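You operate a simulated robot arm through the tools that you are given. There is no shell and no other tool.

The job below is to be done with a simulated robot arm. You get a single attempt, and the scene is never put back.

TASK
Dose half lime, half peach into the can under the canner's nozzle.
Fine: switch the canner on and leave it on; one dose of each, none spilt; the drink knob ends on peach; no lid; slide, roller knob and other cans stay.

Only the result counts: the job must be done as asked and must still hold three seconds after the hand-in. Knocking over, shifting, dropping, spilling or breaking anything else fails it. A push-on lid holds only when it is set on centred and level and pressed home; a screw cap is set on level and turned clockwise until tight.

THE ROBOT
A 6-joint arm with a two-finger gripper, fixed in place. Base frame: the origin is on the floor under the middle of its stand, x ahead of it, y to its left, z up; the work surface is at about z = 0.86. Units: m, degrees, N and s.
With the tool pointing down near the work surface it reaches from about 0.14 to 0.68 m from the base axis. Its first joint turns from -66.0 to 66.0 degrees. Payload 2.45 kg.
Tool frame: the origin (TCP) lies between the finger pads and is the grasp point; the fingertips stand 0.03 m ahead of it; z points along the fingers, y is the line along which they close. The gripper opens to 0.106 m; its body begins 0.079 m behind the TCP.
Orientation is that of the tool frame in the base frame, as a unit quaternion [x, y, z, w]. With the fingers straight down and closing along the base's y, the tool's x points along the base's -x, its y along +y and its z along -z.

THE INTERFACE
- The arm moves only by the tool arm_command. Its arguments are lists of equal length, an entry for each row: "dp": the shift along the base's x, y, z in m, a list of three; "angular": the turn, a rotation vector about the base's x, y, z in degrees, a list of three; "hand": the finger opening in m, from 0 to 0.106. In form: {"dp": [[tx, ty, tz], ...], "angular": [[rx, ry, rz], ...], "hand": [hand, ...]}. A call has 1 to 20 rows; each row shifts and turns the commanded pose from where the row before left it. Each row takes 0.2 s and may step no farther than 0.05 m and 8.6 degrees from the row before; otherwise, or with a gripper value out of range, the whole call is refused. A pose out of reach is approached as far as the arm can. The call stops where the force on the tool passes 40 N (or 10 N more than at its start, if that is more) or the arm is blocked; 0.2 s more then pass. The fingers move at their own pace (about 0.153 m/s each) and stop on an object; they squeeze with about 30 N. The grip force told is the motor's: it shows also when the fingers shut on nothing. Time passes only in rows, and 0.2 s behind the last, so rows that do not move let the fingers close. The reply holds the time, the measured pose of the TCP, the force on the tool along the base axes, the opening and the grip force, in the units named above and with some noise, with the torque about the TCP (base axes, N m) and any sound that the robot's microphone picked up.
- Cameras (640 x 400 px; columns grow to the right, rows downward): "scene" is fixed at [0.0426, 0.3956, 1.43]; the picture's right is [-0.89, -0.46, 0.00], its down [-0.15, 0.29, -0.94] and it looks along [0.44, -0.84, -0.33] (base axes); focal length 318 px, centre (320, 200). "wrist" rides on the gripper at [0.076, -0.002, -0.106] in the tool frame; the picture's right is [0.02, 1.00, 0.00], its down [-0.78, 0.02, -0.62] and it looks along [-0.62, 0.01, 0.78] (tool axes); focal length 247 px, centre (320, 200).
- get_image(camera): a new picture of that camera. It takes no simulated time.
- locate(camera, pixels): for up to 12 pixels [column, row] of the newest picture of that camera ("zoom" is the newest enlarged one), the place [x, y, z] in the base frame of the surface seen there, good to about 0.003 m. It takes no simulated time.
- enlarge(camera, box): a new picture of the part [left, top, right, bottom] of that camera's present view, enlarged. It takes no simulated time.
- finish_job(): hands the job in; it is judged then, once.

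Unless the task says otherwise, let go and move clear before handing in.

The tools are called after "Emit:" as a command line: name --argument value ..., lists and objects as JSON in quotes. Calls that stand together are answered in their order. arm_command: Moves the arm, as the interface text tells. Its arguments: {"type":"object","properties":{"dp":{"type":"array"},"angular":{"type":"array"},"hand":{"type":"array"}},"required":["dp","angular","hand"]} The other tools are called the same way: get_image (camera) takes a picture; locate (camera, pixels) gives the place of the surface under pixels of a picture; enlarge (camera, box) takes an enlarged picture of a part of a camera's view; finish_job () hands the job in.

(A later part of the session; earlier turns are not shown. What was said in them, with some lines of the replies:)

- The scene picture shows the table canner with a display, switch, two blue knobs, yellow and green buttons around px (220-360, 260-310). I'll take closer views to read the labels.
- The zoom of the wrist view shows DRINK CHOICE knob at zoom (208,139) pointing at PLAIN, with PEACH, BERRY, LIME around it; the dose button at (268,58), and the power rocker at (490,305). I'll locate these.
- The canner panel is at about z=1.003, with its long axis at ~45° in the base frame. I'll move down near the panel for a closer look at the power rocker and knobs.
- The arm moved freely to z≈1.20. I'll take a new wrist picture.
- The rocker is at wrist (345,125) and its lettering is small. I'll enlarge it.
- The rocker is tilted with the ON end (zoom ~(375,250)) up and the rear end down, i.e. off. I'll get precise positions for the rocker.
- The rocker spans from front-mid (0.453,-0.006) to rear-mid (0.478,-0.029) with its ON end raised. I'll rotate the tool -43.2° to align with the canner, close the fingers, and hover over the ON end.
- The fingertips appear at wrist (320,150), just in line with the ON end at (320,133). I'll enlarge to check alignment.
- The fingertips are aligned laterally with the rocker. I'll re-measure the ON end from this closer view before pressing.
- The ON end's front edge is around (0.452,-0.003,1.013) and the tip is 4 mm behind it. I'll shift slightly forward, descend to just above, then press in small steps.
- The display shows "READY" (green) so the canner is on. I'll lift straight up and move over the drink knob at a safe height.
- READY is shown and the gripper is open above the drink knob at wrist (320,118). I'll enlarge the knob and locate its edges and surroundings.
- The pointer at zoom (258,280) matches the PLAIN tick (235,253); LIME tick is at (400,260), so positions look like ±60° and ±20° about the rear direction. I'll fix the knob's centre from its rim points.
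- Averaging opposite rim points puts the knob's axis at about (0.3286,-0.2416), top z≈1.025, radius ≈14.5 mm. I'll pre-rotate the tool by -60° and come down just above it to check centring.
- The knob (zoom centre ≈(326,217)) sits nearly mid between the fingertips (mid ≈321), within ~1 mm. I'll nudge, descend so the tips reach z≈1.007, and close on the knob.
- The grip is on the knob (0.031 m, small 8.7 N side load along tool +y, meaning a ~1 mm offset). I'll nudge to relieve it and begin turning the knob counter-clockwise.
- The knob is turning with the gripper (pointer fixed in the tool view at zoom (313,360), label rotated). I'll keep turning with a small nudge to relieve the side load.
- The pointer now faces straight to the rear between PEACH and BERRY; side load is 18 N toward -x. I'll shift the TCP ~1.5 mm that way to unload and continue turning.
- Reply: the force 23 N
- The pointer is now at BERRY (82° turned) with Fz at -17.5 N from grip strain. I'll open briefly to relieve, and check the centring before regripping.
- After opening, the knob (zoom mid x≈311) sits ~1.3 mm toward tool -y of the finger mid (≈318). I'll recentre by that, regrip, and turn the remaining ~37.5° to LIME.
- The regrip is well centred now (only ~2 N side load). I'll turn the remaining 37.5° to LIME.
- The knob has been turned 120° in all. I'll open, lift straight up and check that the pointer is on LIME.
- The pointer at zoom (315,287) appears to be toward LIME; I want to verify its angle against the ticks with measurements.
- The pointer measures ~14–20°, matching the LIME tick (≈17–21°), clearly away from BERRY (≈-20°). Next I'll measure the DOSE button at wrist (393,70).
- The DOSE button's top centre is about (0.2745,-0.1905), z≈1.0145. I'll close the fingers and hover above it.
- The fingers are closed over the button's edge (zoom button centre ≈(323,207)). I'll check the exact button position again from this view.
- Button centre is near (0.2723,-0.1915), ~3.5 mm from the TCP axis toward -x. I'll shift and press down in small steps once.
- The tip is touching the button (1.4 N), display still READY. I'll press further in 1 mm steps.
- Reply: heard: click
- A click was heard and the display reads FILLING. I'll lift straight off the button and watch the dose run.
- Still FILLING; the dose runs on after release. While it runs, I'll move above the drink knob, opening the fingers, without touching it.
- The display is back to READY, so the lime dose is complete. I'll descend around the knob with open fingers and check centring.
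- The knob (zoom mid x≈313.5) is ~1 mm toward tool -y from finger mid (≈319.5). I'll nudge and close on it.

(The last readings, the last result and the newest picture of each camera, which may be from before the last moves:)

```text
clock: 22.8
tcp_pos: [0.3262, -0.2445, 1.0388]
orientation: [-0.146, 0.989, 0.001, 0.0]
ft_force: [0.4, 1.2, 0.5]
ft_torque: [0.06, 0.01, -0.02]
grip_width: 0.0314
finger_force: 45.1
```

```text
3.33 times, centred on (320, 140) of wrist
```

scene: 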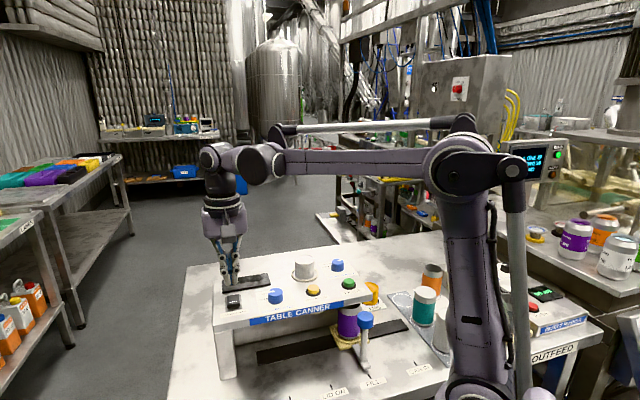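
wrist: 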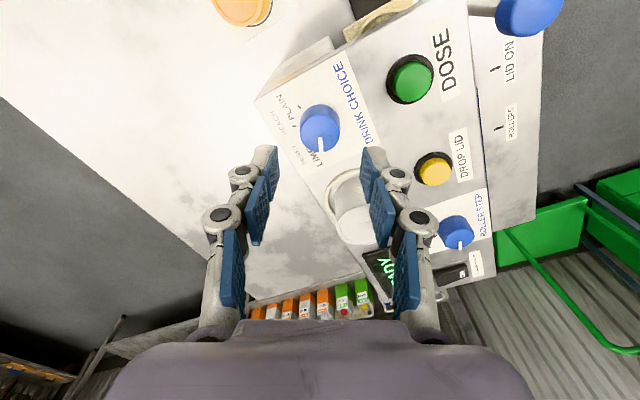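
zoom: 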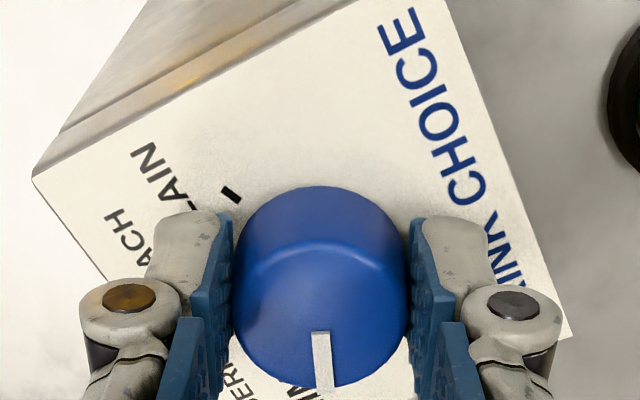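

The grip is well centred (≈1 N). I'll turn clockwise by the first 40°.

Emit:
arm_command --dp '[[0, 0, 0], [0, 0, 0], [0, 0, 0], [0, 0, 0], [0, 0, 0]]' --angular '[[0, 0, -8], [0, 0, -8], [0, 0, -8], [0, 0, -8], [0, 0, -8]]' --hand '[0.027, 0.027, 0.027, 0.027, 0.027]'

Emit:
enlarge --camera "wrist" --box '[240, 80, 400, 200]'

```text
clock: 24.0
tcp_pos: [0.3258, -0.2438, 1.0394]
orientation: [0.201, 0.98, 0.001, 0.001]
ft_force: [9.4, 10.7, 28.4]
ft_torque: [0.65, 0.61, 0.02]
grip_width: 0.0316
finger_force: 44.9
```

```text
3.33 times, centred on (320, 140) of wrist
```

zoom: 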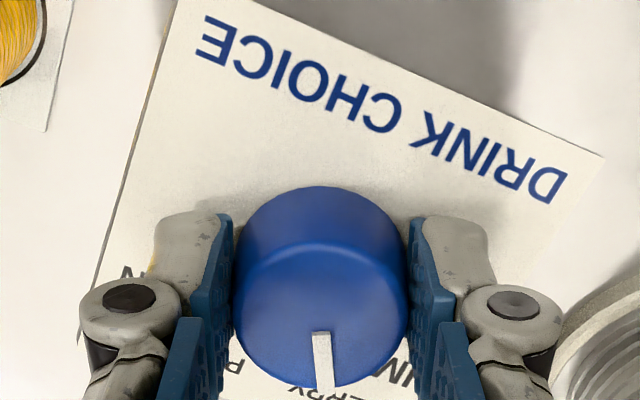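

Force has built up to 28 N in z from grip friction. I'll open to relieve, check, and regrip before the last 40°.

Emit:
arm_command --dp '[[0, 0, 0], [0, 0, 0]]' --angular '[[0, 0, 0], [0, 0, 0]]' --hand '[0.045, 0.045]'

Emit:
enlarge --camera "wrist" --box '[240, 80, 400, 200]'

```text
clock: 24.6
tcp_pos: [0.3244, -0.2435, 1.0374]
orientation: [0.201, 0.98, -0.001, 0.0]
ft_force: [-0.3, 0.2, -0.1]
ft_torque: [0.02, 0.0, -0.03]
grip_width: 0.0451
finger_force: 0.0
```

```text
3.33 times, centred on (320, 140) of wrist
```

zoom: 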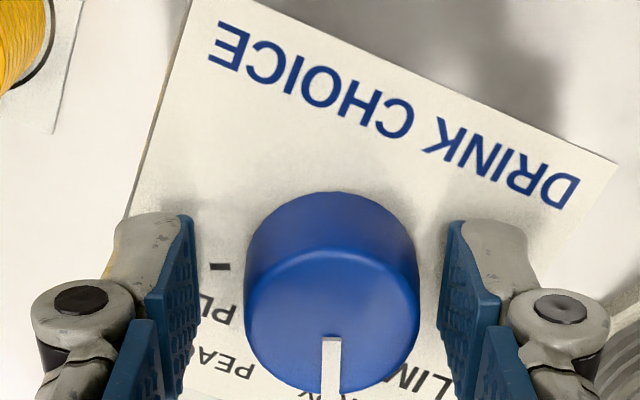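

The knob is now ~2.2 mm toward tool +y (zoom mid 332 vs 319) and ~1.3 mm toward -x. I'll recentre and regrip.

Emit:
arm_command --dp '[[0.002, 0.0014, 0], [0, 0, 0], [0, 0, 0]]' --angular '[[0, 0, 0], [0, 0, 0], [0, 0, 0]]' --hand '[0.045, 0.027, 0.027]'

Emit:
enlarge --camera "wrist" --box '[240, 80, 400, 200]'

```text
clock: 25.4
tcp_pos: [0.3273, -0.2415, 1.0362]
orientation: [0.201, 0.98, 0.0, 0.001]
ft_force: [-2.2, -2.6, 3.6]
ft_torque: [-0.06, 0.02, -0.03]
grip_width: 0.0318
finger_force: 45.1
```

```text
3.33 times, centred on (320, 140) of wrist
```

zoom: 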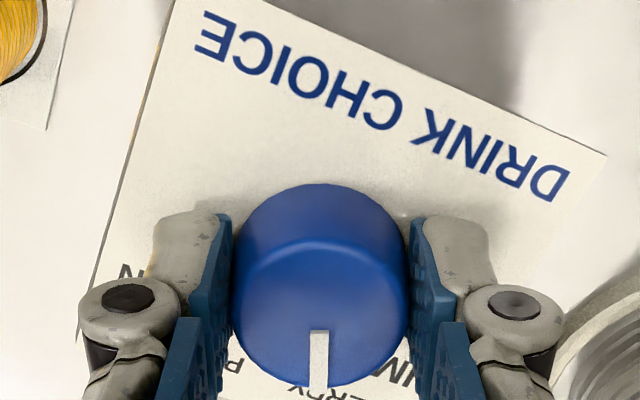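

The regrip is centred (≈3 N). I'll turn the final 40° clockwise to PEACH.

Emit:
arm_command --dp '[[0, 0, 0], [0, 0, 0], [0, 0, 0], [0, 0, 0], [0, 0, 0], [0, 0, 0]]' --angular '[[0, 0, -8], [0, 0, -8], [0, 0, -8], [0, 0, -8], [0, 0, -8], [0, 0, 0]]' --hand '[0.027, 0.027, 0.027, 0.027, 0.027, 0.027]'

Emit:
enlarge --camera "wrist" --box '[240, 80, 400, 200]'

```text
clock: 26.8
tcp_pos: [0.328, -0.2423, 1.0377]
orientation: [0.524, 0.851, 0.0, 0.0]
ft_force: [-1.9, -0.3, 34.4]
ft_torque: [0.48, 0.39, -0.02]
grip_width: 0.0315
finger_force: 45.0
```

```text
3.33 times, centred on (320, 140) of wrist
```

zoom: 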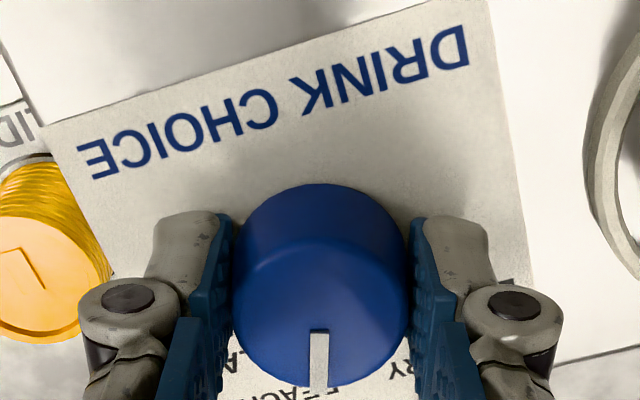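

The tool's yaw is -63.2°, matching the PEACH tick direction. I'll release, lift and verify.

Emit:
arm_command --dp '[[0, 0, 0], [0, 0, 0], [0, 0, 0.025], [0, 0, 0.035], [0, 0, 0.03]]' --angular '[[0, 0, 0], [0, 0, 0], [0, 0, 0], [0, 0, 0], [0, 0, 0]]' --hand '[0.05, 0.05, 0.05, 0.05, 0.05]'

Emit:
get_image --camera "wrist"

Emit:
enlarge --camera "scene" --box '[200, 220, 400, 370]'

Emit:
enlarge --camera "wrist" --box '[280, 75, 360, 145]'

```text
clock: 28.0
tcp_pos: [0.3282, -0.2444, 1.1291]
orientation: [0.524, 0.852, 0.0, 0.001]
ft_force: [0.3, -0.4, 0.6]
ft_torque: [0.03, 0.01, -0.02]
grip_width: 0.0502
finger_force: 0.0
```

```text
taken
```

wrist: 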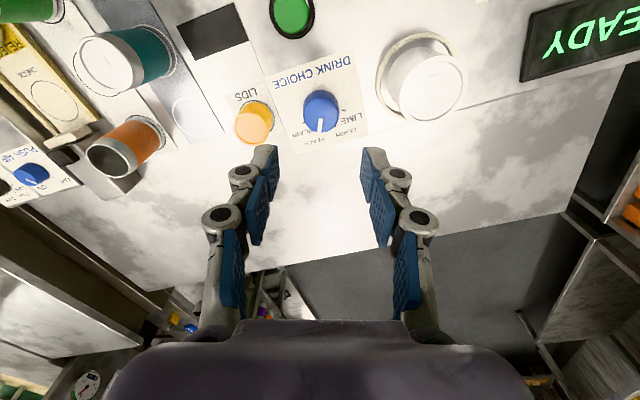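

```text
2.67 times, centred on (300, 295) of scene
```

zoom: 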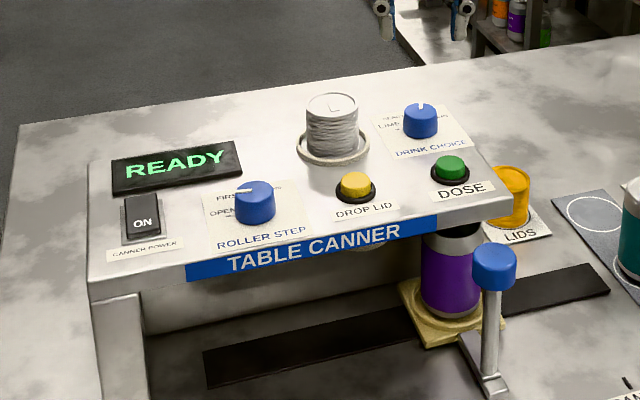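

```text
5.71 times, centred on (320, 110) of wrist
```

zoom: 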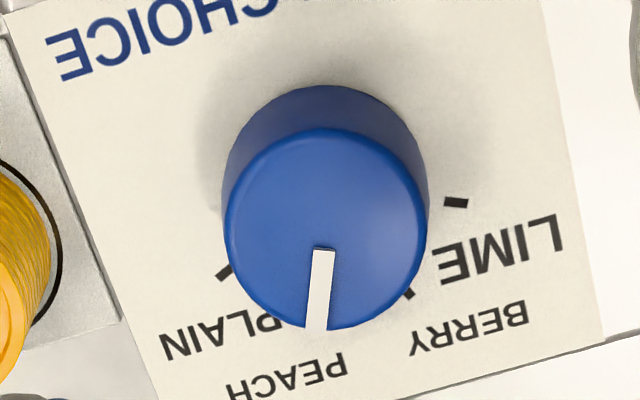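

The pointer (zoom (316,328)) lies midway between the PLAIN (225,272) and BERRY (408,293) ticks, i.e. on PEACH, and the display is READY. I'll go to the DOSE button with fingers closed.

Emit:
arm_command --dp '[[-0.0185, 0.018, -0.013], [-0.0185, 0.018, -0.013], [-0.0185, 0.0179, -0.013], [0, 0, -0.01]]' --angular '[[0, 0, 0], [0, 0, 0], [0, 0, 0], [0, 0, 0]]' --hand '[0, 0, 0, 0]'

Emit:
get_image --camera "wrist"

Emit:
enlarge --camera "wrist" --box '[240, 80, 400, 180]'

Emit:
locate --camera "wrist" --pixels '[[321, 132], [308, 131], [334, 131], [321, 119], [321, 142]]'

```text
clock: 29.0
tcp_pos: [0.271, -0.1887, 1.0779]
orientation: [0.524, 0.852, 0.0, 0.0]
ft_force: [-0.1, -0.1, 0.6]
ft_torque: [0.01, -0.04, -0.03]
grip_width: 0.0
finger_force: 28.3
```

```text
taken
```

wrist: 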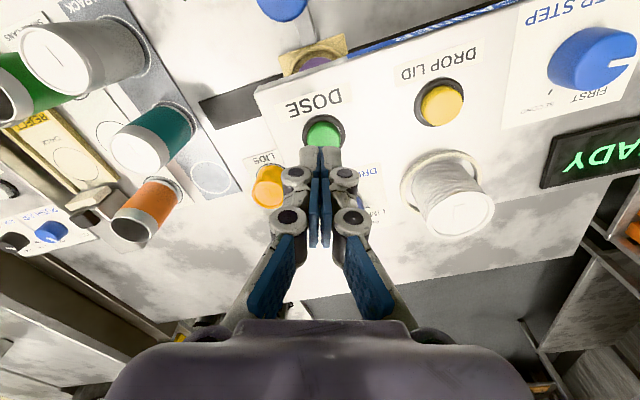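

```text
4.00 times, centred on (320, 130) of wrist
```

zoom: 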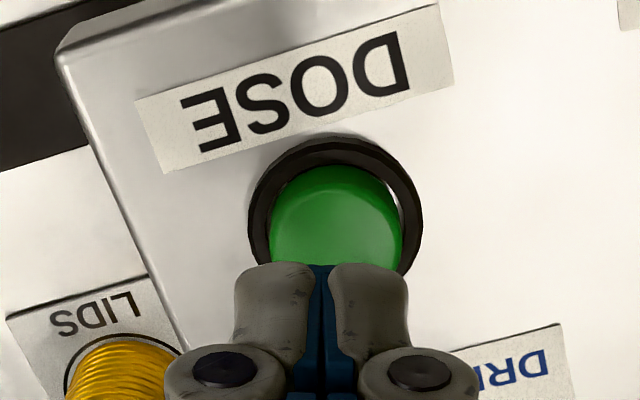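

```text
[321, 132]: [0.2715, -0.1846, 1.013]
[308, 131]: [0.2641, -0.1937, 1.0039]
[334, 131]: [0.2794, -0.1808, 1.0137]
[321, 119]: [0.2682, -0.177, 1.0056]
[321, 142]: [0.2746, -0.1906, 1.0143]
```

The button is ~2 mm toward tool +y of the fingertips. I'll shift a little and press once down to the depth that clicked before.

Emit:
arm_command --dp '[[0.0018, -0.0006, -0.015], [0, 0, -0.014], [0, 0, -0.004], [0, 0, -0.003], [0, 0, -0.0025]]' --angular '[[0, 0, 0], [0, 0, 0], [0, 0, 0], [0, 0, 0], [0, 0, 0]]' --hand '[0, 0, 0, 0, 0]'

Emit:
enlarge --camera "scene" --box '[200, 220, 400, 370]'

```text
clock: 30.2
tcp_pos: [0.2744, -0.1893, 1.0401]
orientation: [0.524, 0.852, 0.0, 0.0]
ft_force: [1.0, 1.0, 1.8]
ft_torque: [0.04, -0.01, 0.04]
grip_width: 0.0057
finger_force: 28.7
heard: click
```

```text
2.67 times, centred on (300, 295) of scene
```

zoom: 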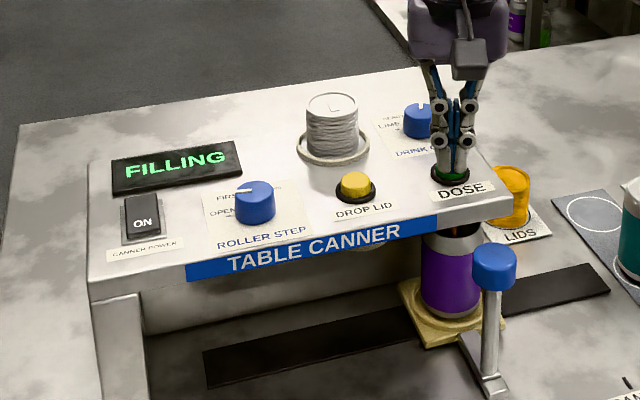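

The click was heard and FILLING shows for the peach dose. I'll lift straight up and back away, then let it finish.

Emit:
arm_command --dp '[[0, 0, 0.02], [0, 0, 0.03], [0, 0, 0.04], [0, 0, 0.04], [0, 0, 0.04], [0, 0, 0], [0, 0, 0], [0, 0, 0], [0, 0, 0]]' --angular '[[0, 0, 0], [0, 0, 0], [0, 0, 0], [0, 0, 0], [0, 0, 0], [0, 0, 0], [0, 0, 0], [0, 0, 0], [0, 0, 0]]' --hand '[0, 0, 0, 0, 0, 0, 0, 0, 0]'

Emit:
get_image --camera "scene"

Emit:
enlarge --camera "scene" --box '[200, 220, 400, 370]'

Emit:
get_image --camera "wrist"

```text
clock: 32.2
tcp_pos: [0.2743, -0.1887, 1.2094]
orientation: [0.523, 0.852, 0.0, 0.0]
ft_force: [0.2, 0.7, -0.1]
ft_torque: [-0.04, 0.0, 0.02]
grip_width: 0.0
finger_force: 28.8
```

```text
taken
```

scene: 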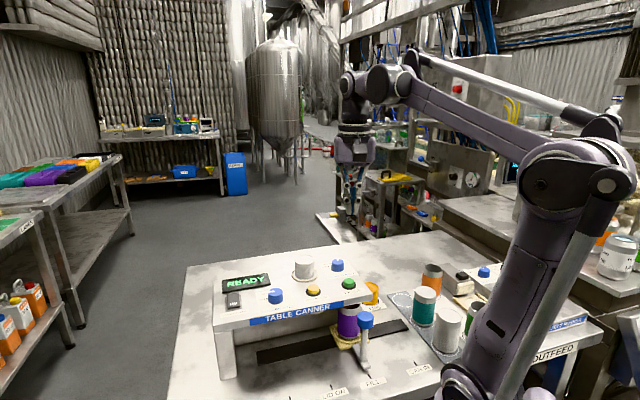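

```text
2.67 times, centred on (300, 295) of scene
```

zoom: 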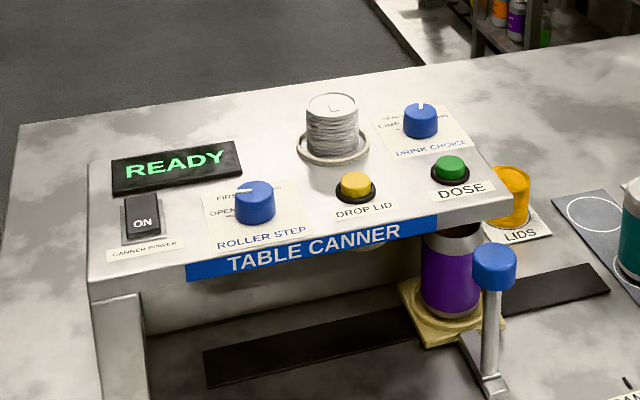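

```text
taken
```

wrist: 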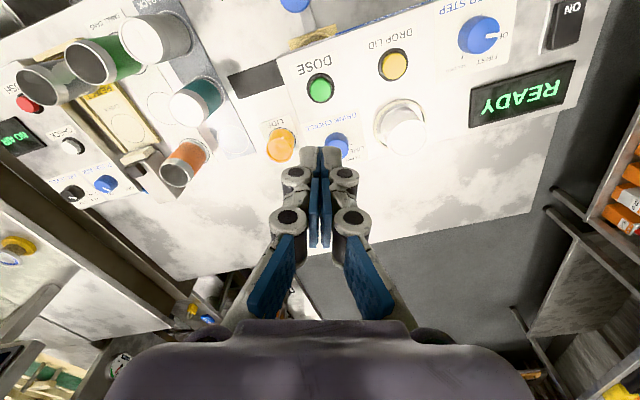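

The display is READY again after the peach dose, and the drink pointer is still at PEACH. I'll take one last close look around the can for spills.

Emit:
enlarge --camera "scene" --box '[310, 270, 400, 370]'

Emit:
enlarge --camera "scene" --box '[300, 250, 380, 300]'

```text
4.00 times, centred on (355, 320) of scene
```

zoom: 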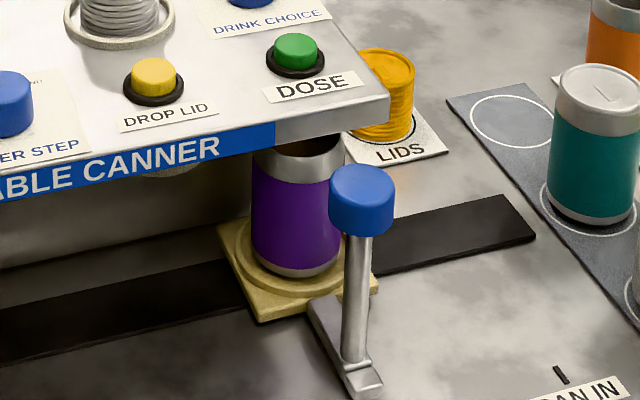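

```text
8.00 times, centred on (340, 275) of scene
```

zoom: 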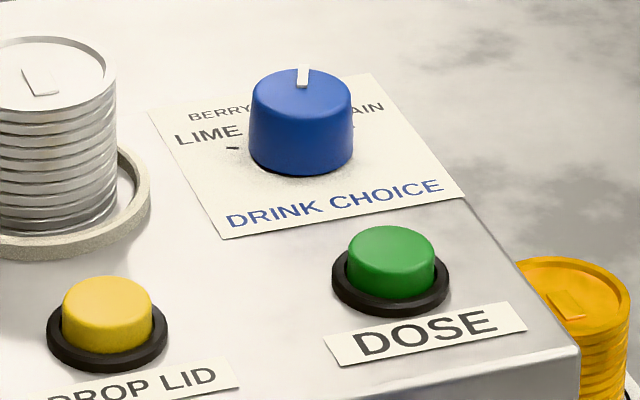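

The pictures show no spill around the purple can at zoom (300,210) and no lid on it. The canner is on and READY, the drink knob is on PEACH, and the arm is clear, so I'm handing in.

Emit:
finish_job

```text
The job is handed in.
```

The can under the nozzle has been given one dose of lime and one of peach, and the job is handed in. I can't see the judged result.

- **Canner:** switched on and left on. The display read READY at the end.
- **Doses:** one press of DOSE for each. Each press gave one click and went through FILLING back to READY.
- **Drink knob:** turned to LIME for the first dose, then to PEACH, where it stays.
- **Everything else:** no spill or lid showed in the last pictures. I did not touch the slide, the roller knob or the other cans.

I judged the LIME setting from the pointer angle. It measured about 14–20° against a tick at about 17–21°, well away from BERRY at about -20°. The display did not name the drink.
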